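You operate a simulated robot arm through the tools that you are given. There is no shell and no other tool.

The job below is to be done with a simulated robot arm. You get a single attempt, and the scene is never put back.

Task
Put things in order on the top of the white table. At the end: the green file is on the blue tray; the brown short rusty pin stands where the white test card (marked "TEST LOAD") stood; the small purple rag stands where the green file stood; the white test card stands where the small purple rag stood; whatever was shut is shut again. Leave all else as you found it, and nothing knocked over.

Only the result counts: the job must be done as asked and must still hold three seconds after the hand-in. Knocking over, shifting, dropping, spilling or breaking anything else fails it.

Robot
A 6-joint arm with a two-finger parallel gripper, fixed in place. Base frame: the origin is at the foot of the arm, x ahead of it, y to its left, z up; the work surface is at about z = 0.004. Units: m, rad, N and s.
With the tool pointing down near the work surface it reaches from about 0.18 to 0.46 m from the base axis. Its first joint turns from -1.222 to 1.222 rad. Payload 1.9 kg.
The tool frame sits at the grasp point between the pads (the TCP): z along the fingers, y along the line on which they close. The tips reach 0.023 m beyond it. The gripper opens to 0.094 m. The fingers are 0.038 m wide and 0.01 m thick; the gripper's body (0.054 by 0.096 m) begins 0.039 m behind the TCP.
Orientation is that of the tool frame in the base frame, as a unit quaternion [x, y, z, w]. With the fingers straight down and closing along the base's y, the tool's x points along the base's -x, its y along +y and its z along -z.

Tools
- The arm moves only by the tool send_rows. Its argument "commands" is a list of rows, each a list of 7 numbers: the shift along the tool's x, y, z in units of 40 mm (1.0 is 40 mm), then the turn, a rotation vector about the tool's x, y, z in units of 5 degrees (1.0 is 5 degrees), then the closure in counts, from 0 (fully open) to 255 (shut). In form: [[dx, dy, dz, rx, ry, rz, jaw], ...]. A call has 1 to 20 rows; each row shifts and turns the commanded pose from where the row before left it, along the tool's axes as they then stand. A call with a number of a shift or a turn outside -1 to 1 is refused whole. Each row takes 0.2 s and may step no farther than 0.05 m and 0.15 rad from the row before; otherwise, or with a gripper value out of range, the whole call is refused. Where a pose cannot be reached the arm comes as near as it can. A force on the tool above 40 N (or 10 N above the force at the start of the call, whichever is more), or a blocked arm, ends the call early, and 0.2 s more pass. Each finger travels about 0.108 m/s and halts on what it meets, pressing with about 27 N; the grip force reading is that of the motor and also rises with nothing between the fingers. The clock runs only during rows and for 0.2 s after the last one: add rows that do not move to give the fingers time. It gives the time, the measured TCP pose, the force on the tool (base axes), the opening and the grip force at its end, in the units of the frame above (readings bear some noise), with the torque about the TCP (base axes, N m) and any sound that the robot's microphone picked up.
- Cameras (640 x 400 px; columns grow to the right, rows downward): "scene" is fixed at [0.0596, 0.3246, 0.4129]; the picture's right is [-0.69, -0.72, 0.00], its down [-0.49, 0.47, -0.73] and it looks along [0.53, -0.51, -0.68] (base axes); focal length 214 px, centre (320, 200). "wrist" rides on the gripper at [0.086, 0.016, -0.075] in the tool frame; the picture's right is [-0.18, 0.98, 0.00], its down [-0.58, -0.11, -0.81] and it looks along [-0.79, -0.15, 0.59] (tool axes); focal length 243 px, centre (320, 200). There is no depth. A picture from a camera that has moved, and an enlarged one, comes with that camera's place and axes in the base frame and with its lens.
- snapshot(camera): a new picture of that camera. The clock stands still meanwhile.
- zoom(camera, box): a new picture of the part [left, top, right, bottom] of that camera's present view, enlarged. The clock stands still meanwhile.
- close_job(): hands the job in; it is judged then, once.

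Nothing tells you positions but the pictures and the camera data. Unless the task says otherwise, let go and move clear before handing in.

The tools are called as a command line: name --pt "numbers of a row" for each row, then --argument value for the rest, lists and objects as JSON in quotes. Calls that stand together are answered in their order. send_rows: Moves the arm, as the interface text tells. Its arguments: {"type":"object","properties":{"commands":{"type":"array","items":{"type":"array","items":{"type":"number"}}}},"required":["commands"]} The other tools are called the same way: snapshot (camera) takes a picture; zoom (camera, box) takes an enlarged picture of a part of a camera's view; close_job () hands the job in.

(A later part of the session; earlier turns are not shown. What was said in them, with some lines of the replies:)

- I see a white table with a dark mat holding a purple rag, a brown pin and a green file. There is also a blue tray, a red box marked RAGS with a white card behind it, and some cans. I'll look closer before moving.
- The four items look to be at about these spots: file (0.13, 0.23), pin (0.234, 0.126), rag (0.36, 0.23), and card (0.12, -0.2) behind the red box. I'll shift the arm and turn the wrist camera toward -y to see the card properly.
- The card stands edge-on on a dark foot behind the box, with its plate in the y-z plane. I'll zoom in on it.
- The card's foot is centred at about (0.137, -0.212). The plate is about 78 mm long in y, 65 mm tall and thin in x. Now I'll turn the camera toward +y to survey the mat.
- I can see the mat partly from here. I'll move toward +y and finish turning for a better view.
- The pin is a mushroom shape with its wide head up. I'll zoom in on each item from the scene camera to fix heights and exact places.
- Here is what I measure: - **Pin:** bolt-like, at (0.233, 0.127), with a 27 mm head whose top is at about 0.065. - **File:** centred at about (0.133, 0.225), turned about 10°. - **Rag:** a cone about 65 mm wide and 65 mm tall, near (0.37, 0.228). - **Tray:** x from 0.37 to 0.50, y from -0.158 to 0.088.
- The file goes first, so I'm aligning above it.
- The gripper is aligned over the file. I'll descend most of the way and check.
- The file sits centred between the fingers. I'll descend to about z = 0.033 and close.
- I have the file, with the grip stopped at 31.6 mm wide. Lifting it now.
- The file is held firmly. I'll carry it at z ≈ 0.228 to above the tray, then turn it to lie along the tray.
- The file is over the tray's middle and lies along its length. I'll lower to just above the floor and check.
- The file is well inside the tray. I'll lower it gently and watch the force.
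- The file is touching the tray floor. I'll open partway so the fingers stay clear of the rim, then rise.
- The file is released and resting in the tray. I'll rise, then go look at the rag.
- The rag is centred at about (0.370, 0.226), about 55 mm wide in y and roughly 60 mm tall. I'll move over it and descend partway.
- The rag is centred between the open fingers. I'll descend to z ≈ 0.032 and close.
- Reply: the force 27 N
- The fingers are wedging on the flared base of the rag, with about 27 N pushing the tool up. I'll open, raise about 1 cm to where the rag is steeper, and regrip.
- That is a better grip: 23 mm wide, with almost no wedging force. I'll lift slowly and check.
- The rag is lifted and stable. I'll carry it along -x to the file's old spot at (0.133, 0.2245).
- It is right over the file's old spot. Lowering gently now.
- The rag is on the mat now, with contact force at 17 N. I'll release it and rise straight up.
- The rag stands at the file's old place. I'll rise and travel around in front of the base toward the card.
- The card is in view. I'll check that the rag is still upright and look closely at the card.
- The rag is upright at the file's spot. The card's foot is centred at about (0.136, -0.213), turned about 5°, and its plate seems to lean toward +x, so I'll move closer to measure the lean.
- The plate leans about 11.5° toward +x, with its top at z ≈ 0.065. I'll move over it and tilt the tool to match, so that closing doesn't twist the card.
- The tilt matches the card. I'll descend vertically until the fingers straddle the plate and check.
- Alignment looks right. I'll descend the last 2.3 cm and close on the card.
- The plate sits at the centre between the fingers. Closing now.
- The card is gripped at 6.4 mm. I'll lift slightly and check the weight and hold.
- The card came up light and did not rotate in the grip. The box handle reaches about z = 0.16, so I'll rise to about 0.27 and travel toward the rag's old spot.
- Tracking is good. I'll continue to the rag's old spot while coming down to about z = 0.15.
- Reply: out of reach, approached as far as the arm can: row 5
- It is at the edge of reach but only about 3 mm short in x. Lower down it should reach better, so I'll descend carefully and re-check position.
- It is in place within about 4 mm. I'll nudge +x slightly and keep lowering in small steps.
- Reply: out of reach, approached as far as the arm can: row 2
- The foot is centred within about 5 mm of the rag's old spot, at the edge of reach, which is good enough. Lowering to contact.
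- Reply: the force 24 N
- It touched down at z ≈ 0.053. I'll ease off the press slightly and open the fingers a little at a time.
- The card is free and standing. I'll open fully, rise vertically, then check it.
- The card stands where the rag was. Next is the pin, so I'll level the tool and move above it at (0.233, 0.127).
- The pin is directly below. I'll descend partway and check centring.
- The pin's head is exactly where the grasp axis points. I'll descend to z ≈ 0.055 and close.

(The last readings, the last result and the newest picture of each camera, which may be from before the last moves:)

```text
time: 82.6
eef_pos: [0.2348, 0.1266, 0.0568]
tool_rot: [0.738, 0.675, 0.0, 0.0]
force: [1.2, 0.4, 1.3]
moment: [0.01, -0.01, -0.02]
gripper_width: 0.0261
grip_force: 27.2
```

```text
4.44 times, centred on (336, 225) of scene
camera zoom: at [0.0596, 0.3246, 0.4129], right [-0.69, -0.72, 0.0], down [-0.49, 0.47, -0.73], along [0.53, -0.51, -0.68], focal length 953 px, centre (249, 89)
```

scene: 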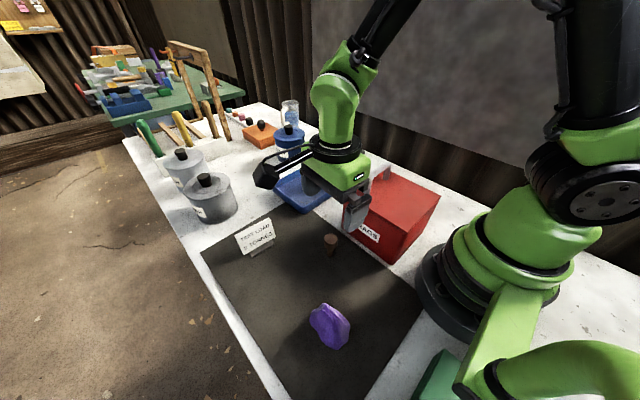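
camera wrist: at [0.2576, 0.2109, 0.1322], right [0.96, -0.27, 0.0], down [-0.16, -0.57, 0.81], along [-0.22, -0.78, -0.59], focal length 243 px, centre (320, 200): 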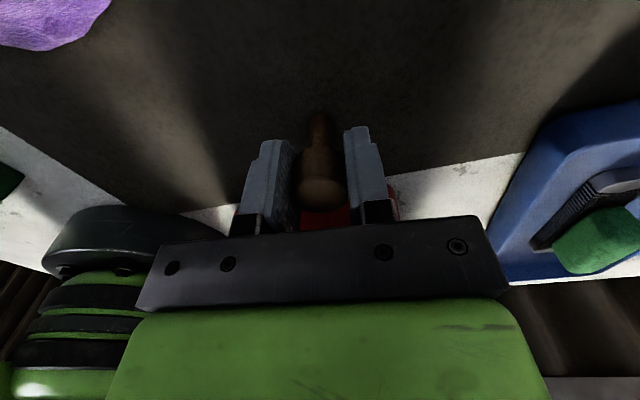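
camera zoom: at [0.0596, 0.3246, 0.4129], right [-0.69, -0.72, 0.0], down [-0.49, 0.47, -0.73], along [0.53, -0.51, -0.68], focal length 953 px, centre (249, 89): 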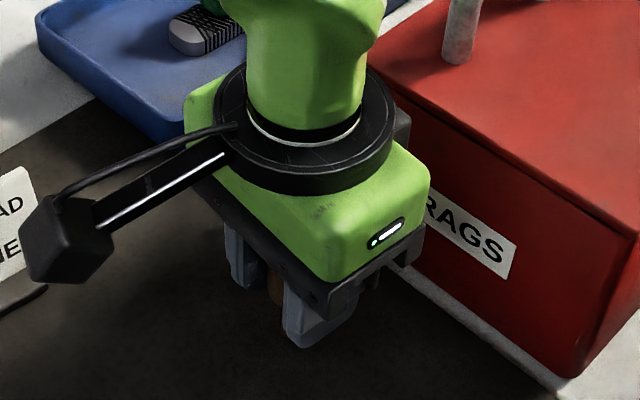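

The pin's head is gripped at 26 mm. I'll lift slowly first, then go high.

send_rows --pt "0 0 -0.15 0 0 0 255" --pt "0 0 -0.35 0 0 0 255" --pt "0 0 -0.9 0 0 0 255" --pt "0 0 -0.95 0 0 0 255" --pt "0 0 -0.95 0 0 0 255" --pt "0 0 -0.95 0 0 0 255" --pt "0 0 -0.85 0 0 0 255" --pt "0 0 0 0 0 0 255"

snapshot --camera "wrist"

snapshot --camera "scene"

```text
time: 84.4
eef_pos: [0.2345, 0.1281, 0.2636]
tool_rot: [0.737, 0.676, 0.001, 0.001]
force: [0.7, 0.4, -1.3]
moment: [-0.01, 0.0, -0.02]
gripper_width: 0.0261
grip_force: 26.9
```

```text
taken
camera wrist: at [0.2568, 0.2116, 0.339], right [0.96, -0.27, 0.0], down [-0.16, -0.57, 0.81], along [-0.22, -0.78, -0.59], focal length 243 px, centre (320, 200)
```

wrist: 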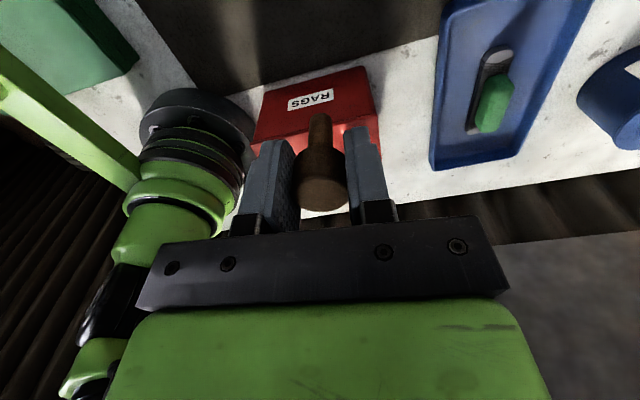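

```text
taken
```

scene: 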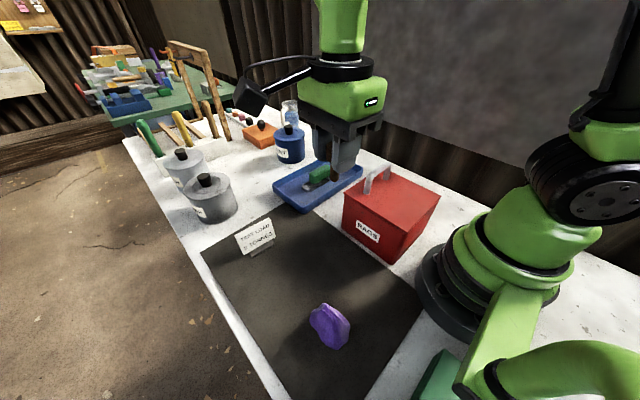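

The pin is held straight. I'll carry it around in front to the card's old spot.

send_rows --pt "-0.824 0.154 0 0 0 0 255" --pt "-0.824 0.154 0 0 0 0 255" --pt "-0.824 0.154 0 0 0 0 255" --pt "-0.824 0.154 0 0 0 0 255" --pt "-0.824 0.154 0 0 0 0 255" --pt "-0.914 -0.488 0 0 0 0 255" --pt "-0.914 -0.488 0 0 0 0 255" --pt "-0.914 -0.488 0 0 0 0 255" --pt "-0.914 -0.488 0 0 0 0 255" --pt "-0.914 -0.488 0 0 0 0 255" --pt "0 0 0 0 0 0 255"

snapshot --camera "wrist"

snapshot --camera "scene"

```text
time: 86.8
eef_pos: [0.1356, -0.2139, 0.2616]
tool_rot: [0.738, 0.675, 0.0, 0.0]
force: [0.5, 0.0, -1.0]
moment: [0.0, 0.02, 0.01]
gripper_width: 0.026
grip_force: 27.3
```

```text
taken
camera wrist: at [0.1586, -0.1301, 0.3383], right [0.96, -0.27, 0.0], down [-0.16, -0.57, 0.81], along [-0.22, -0.78, -0.59], focal length 243 px, centre (320, 200)
```

wrist: 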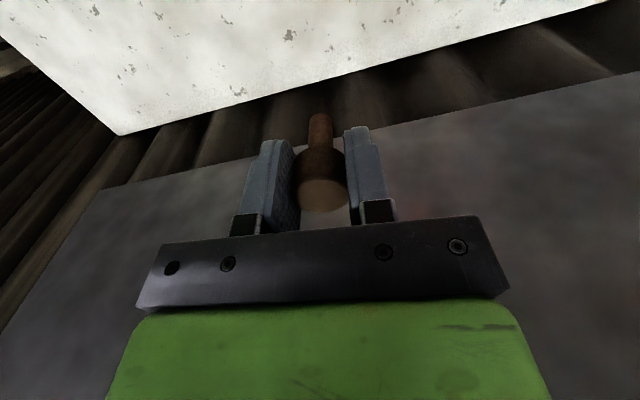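

```text
taken
```

scene: 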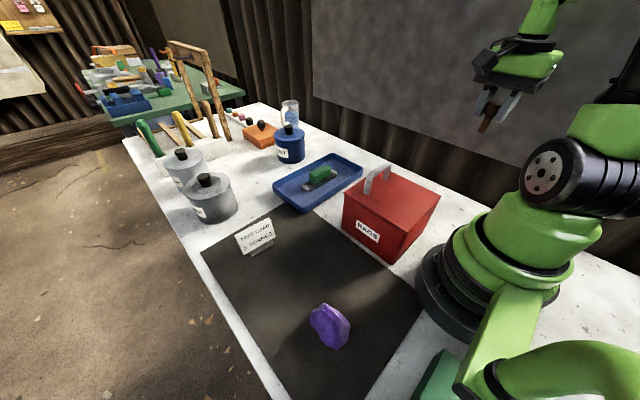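

The pin is over the card's old spot. Descending to just above the table.

send_rows --pt "0.02 0.02 0.9 0 0 0 255" --pt "0 0 0.9 0 0 0 255" --pt "0 0 0.9 0 0 0 255" --pt "0 0 0.9 0 0 0 255" --pt "0 0 0.8 0 0 0 255" --pt "0 0 0.5 0 0 0 255" --pt "0 0 0 0 0 0 255"

snapshot --camera "wrist"

zoom --camera "scene" --box '[400, 140, 512, 224]'

```text
time: 88.4
eef_pos: [0.1389, -0.2112, 0.0637]
tool_rot: [0.738, 0.675, 0.0, 0.0]
force: [1.0, 0.2, -2.0]
moment: [0.0, -0.02, 0.01]
gripper_width: 0.0266
grip_force: 26.7
```

```text
taken
camera wrist: at [0.1615, -0.1273, 0.1398], right [0.96, -0.27, 0.0], down [-0.16, -0.57, 0.81], along [-0.22, -0.78, -0.59], focal length 243 px, centre (320, 200)
```

wrist: 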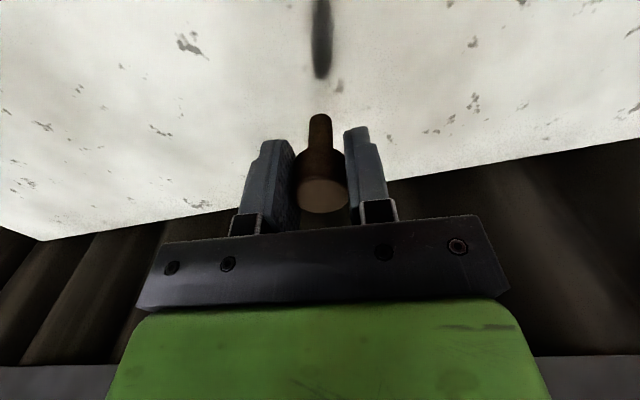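

```text
4.76 times, centred on (456, 182) of scene
camera zoom: at [0.0596, 0.3246, 0.4129], right [-0.69, -0.72, 0.0], down [-0.49, 0.47, -0.73], along [0.53, -0.51, -0.68], focal length 1021 px, centre (-328, 286)
```

zoom: 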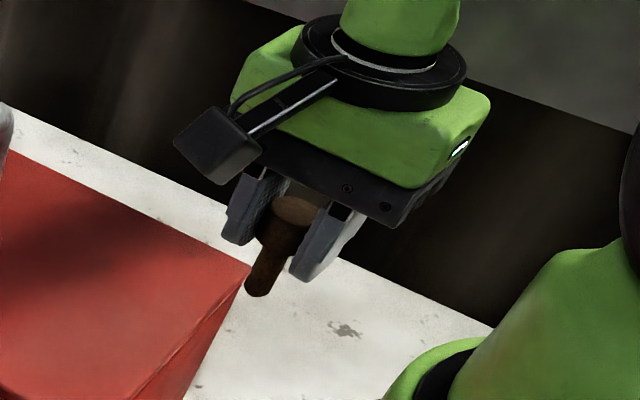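

Nearly there. I'll make a tiny position correction and lower slowly to contact.

send_rows --pt "-0.04 -0.04 0.06 0 0 0 255" --pt "0 0 0.08 0 0 0 255" --pt "0 0 0 0 0 0 255"

```text
time: 89.2
eef_pos: [0.1376, -0.2145, 0.0593]
tool_rot: [0.738, 0.675, 0.0, 0.0]
force: [0.4, 0.1, -1.1]
moment: [-0.02, -0.02, 0.01]
gripper_width: 0.0261
grip_force: 27.0
```

send_rows --pt "0 0 0.07 0 0 0 255" --pt "0 0 0 0 0 0 255"

```text
time: 89.8
eef_pos: [0.1371, -0.2138, 0.056]
tool_rot: [0.738, 0.675, 0.0, 0.001]
force: [0.2, 0.6, -1.3]
moment: [0.0, 0.0, -0.03]
gripper_width: 0.0264
grip_force: 27.1
```

send_rows --pt "0 0 0.03 0 0 0 255" --pt "0 0 0 0 0 0 255"

```text
time: 90.4
eef_pos: [0.1363, -0.2143, 0.0557]
tool_rot: [0.738, 0.675, 0.0, 0.0]
force: [-0.8, 1.3, -1.3]
moment: [0.03, 0.0, 0.02]
gripper_width: 0.0263
grip_force: 26.9
```

send_rows --pt "0 0 0.02 0 0 0 255" --pt "0 0 0 0 0 0 255"

```text
time: 91.0
eef_pos: [0.1384, -0.2132, 0.0535]
tool_rot: [0.738, 0.675, 0.001, 0.0]
force: [-0.3, -0.4, -2.0]
moment: [0.02, 0.01, 0.0]
gripper_width: 0.0263
grip_force: 26.9
```

send_rows --pt "0 0 0.02 0 0 0 255" --pt "0 0 0 0 0 0 255"

```text
time: 91.6
eef_pos: [0.1367, -0.2141, 0.0528]
tool_rot: [0.738, 0.675, 0.0, 0.001]
force: [0.2, -0.3, -0.4]
moment: [0.0, 0.01, 0.01]
gripper_width: 0.0264
grip_force: 27.4
```

send_rows --pt "0 0 0.02 0 0 0 255" --pt "0 0 0 0 0 0 255"

```text
time: 92.2
eef_pos: [0.1363, -0.2138, 0.0527]
tool_rot: [0.738, 0.675, 0.001, 0.0]
force: [-0.4, -0.3, -1.9]
moment: [0.01, -0.03, 0.0]
gripper_width: 0.0263
grip_force: 26.9
```

No contact yet, so I'll check the gap with the cameras.

zoom --camera "scene" --box '[420, 160, 484, 210]'

zoom --camera "wrist" --box '[250, 40, 400, 220]'

```text
8.00 times, centred on (452, 185) of scene
camera zoom: at [0.0596, 0.3246, 0.4129], right [-0.69, -0.72, 0.0], down [-0.49, 0.47, -0.73], along [0.53, -0.51, -0.68], focal length 1716 px, centre (-736, 320)
```

zoom: 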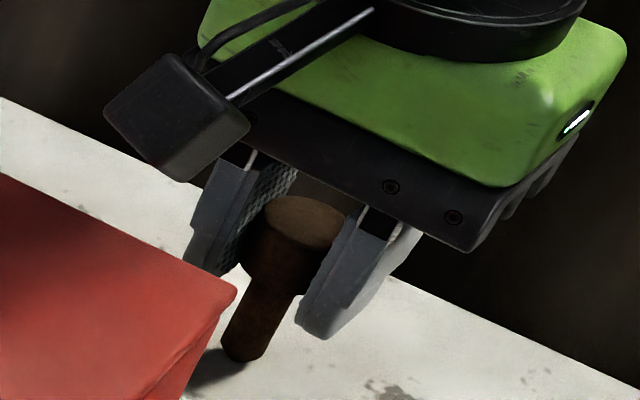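

```text
2.22 times, centred on (325, 130) of wrist
camera zoom: at [0.1595, -0.1301, 0.1285], right [0.96, -0.27, 0.0], down [-0.16, -0.57, 0.81], along [-0.22, -0.78, -0.59], focal length 539 px, centre (309, 356)
```

zoom: 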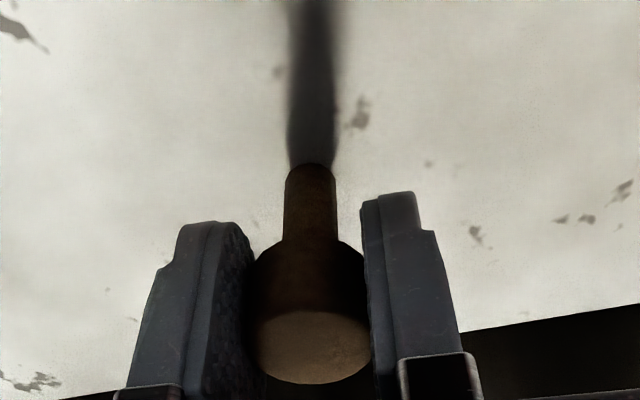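

The shadow meets the stem, so it is almost touching. Continuing in sub-millimetre steps.

send_rows --pt "0 0 0.015 0 0 0 255" --pt "0 0 0 0 0 0 255"

```text
time: 92.8
eef_pos: [0.1368, -0.2147, 0.0527]
tool_rot: [0.738, 0.674, 0.001, 0.0]
force: [1.4, 6.2, 17.5]
moment: [0.29, -0.09, 0.02]
gripper_width: 0.0264
grip_force: 26.9
```

Contact. I'll ease off a hair and open the fingers gradually.

send_rows --pt "0 0 -0.012 0 0 0 255" --pt "0 0 0 0 0 0 255" --pt "0 0 0 0 0 0 181" --pt "0 0 0 0 0 0 176" --pt "0 0 0 0 0 0 170" --pt "0 0 0 0 0 0 160" --pt "0 0 0 0 0 0 160"

zoom --camera "scene" --box '[420, 160, 484, 210]'

zoom --camera "wrist" --box '[250, 40, 400, 220]'

```text
time: 94.4
eef_pos: [0.1371, -0.2127, 0.0537]
tool_rot: [0.738, 0.675, 0.0, 0.001]
force: [-0.3, 0.7, -0.1]
moment: [-0.01, 0.04, 0.0]
gripper_width: 0.0352
grip_force: 0.1
```

```text
8.00 times, centred on (452, 185) of scene
camera zoom: at [0.0596, 0.3246, 0.4129], right [-0.69, -0.72, 0.0], down [-0.49, 0.47, -0.73], along [0.53, -0.51, -0.68], focal length 1716 px, centre (-736, 320)
```

zoom: 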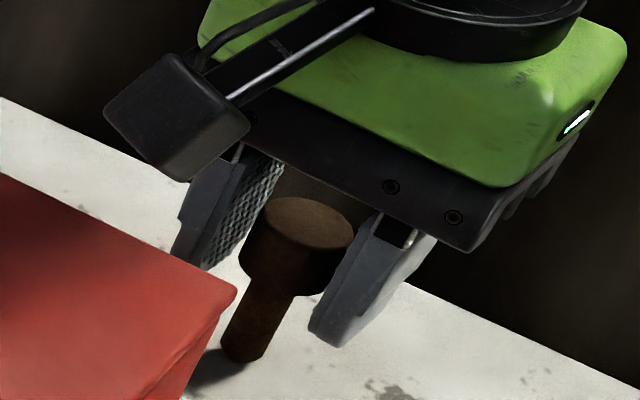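

```text
2.22 times, centred on (325, 130) of wrist
camera zoom: at [0.1594, -0.1298, 0.1287], right [0.96, -0.27, 0.0], down [-0.16, -0.57, 0.81], along [-0.22, -0.78, -0.59], focal length 539 px, centre (309, 356)
```

zoom: 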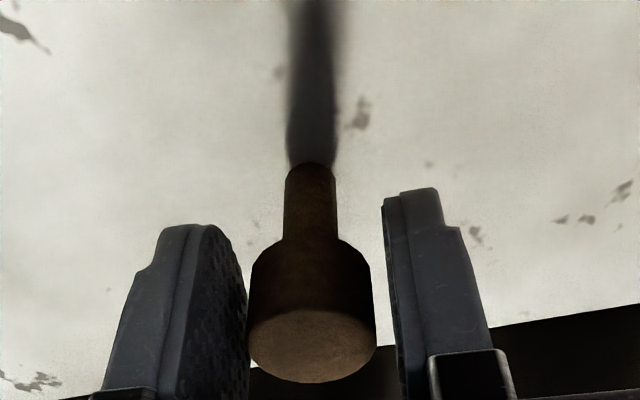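

The pin stands by itself. I'll open fully and rise straight up.

send_rows --pt "0 0 0 0 0 0 120" --pt "0 0 0 0 0 0 60" --pt "0 0 0 0 0 0 10" --pt "0 0 0 0 0 0 0" --pt "0 0 -0.3 0 0 0 0" --pt "0 0 -0.7 0 0 0 0" --pt "0 0 -1 0 0 0 0" --pt "0 0 -1 0 0 0 0" --pt "0 0 -1 0 0 0 0" --pt "0 0 -1 0 0 0 0" --pt "0 0 0 0 0 0 0"

snapshot --camera "scene"

snapshot --camera "wrist"

```text
time: 96.8
eef_pos: [0.1357, -0.2167, 0.2533]
tool_rot: [0.738, 0.674, 0.001, 0.001]
force: [-0.5, -0.6, -0.2]
moment: [-0.02, 0.04, 0.0]
gripper_width: 0.0939
grip_force: 0.0
```

```text
taken
```

scene: 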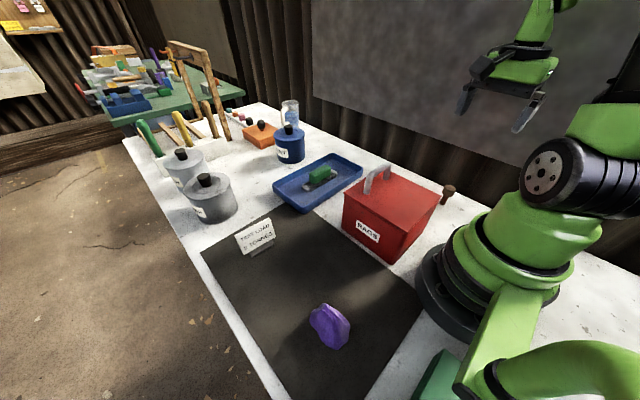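

```text
taken
camera wrist: at [0.1589, -0.1317, 0.3293], right [0.96, -0.27, 0.0], down [-0.16, -0.57, 0.81], along [-0.22, -0.78, -0.59], focal length 243 px, centre (320, 200)
```

wrist: 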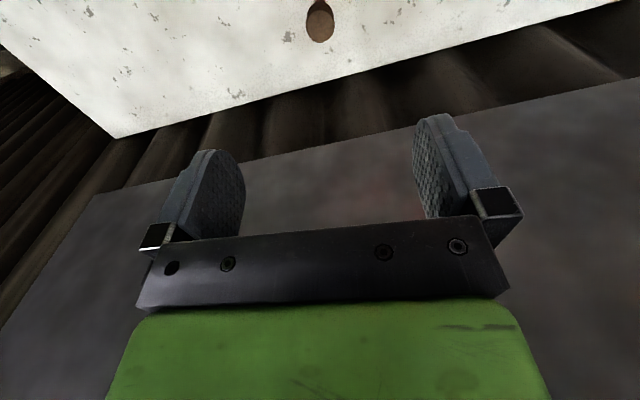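

All four pieces are placed. I'll do a close check of each before handing in.

zoom --camera "scene" --box '[260, 140, 470, 270]'

zoom --camera "scene" --box '[420, 160, 484, 210]'

zoom --camera "scene" --box '[200, 200, 400, 370]'

zoom --camera "scene" --box '[120, 80, 320, 220]'

```text
3.05 times, centred on (365, 205) of scene
camera zoom: at [0.0596, 0.3246, 0.4129], right [-0.69, -0.72, 0.0], down [-0.49, 0.47, -0.73], along [0.53, -0.51, -0.68], focal length 654 px, centre (183, 185)
```

zoom: 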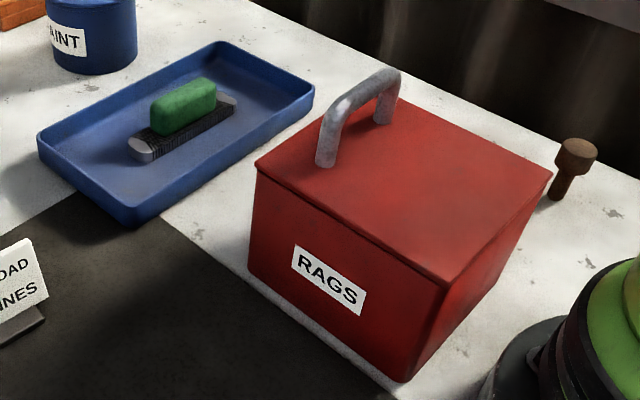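

```text
8.00 times, centred on (452, 185) of scene
camera zoom: at [0.0596, 0.3246, 0.4129], right [-0.69, -0.72, 0.0], down [-0.49, 0.47, -0.73], along [0.53, -0.51, -0.68], focal length 1716 px, centre (-736, 320)
```

zoom: 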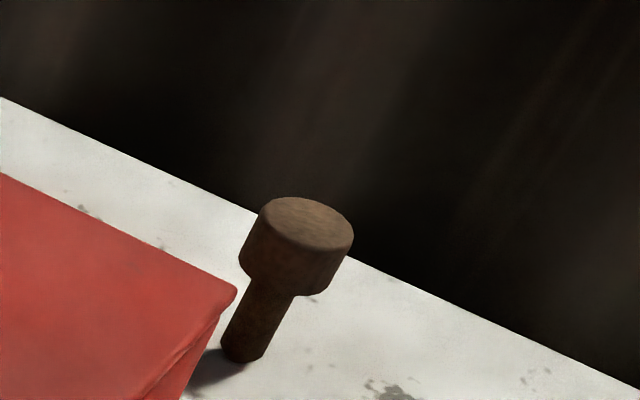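

```text
2.35 times, centred on (300, 285) of scene
camera zoom: at [0.0596, 0.3246, 0.4129], right [-0.69, -0.72, 0.0], down [-0.49, 0.47, -0.73], along [0.53, -0.51, -0.68], focal length 505 px, centre (367, 0)
```

zoom: 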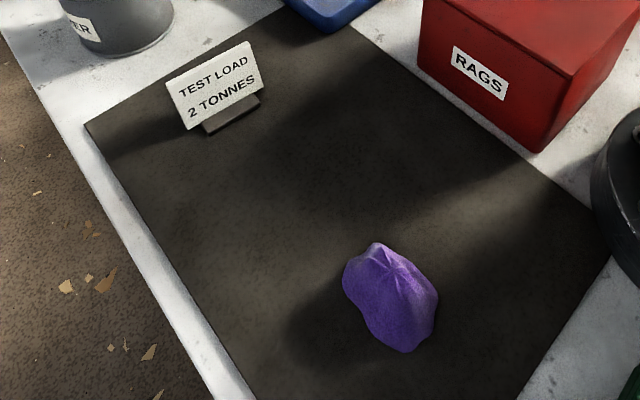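

```text
2.86 times, centred on (220, 150) of scene
camera zoom: at [0.0596, 0.3246, 0.4129], right [-0.69, -0.72, 0.0], down [-0.49, 0.47, -0.73], along [0.53, -0.51, -0.68], focal length 613 px, centre (606, 343)
```

zoom: 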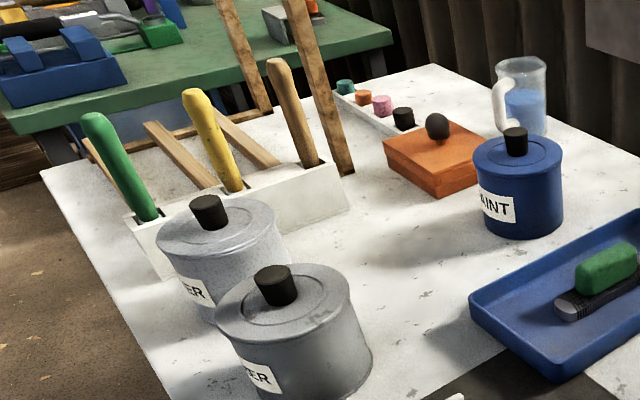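

Every piece is in place and the arm is clear:
- The file lies in the blue tray.
- The pin stands where the card was.
- The rag stands where the file was.
- The card stands about 6 mm from where the rag's centre was.

The box and cans stayed shut and did not move. Handing in.

close_job

```text
The job is handed in.
```

I've moved all four items and handed in the job. No verdict has come back yet. In the last pictures everything was standing and the arm was clear.

- **Green file:** it lies flat near the middle of the blue tray.
- **Purple rag:** it stands where the file was, within a few millimetres.
- **Test card:** it stands where the rag was, facing the same way as before. It is about 6 mm short of the rag's centre, because the arm was at the edge of its reach there.
- **Rusty pin:** it stands upright where the card was, within about 2 mm.

I never opened the red RAGS box, the cans or anything else that was shut. They, and the tray itself, look unmoved in the pictures.
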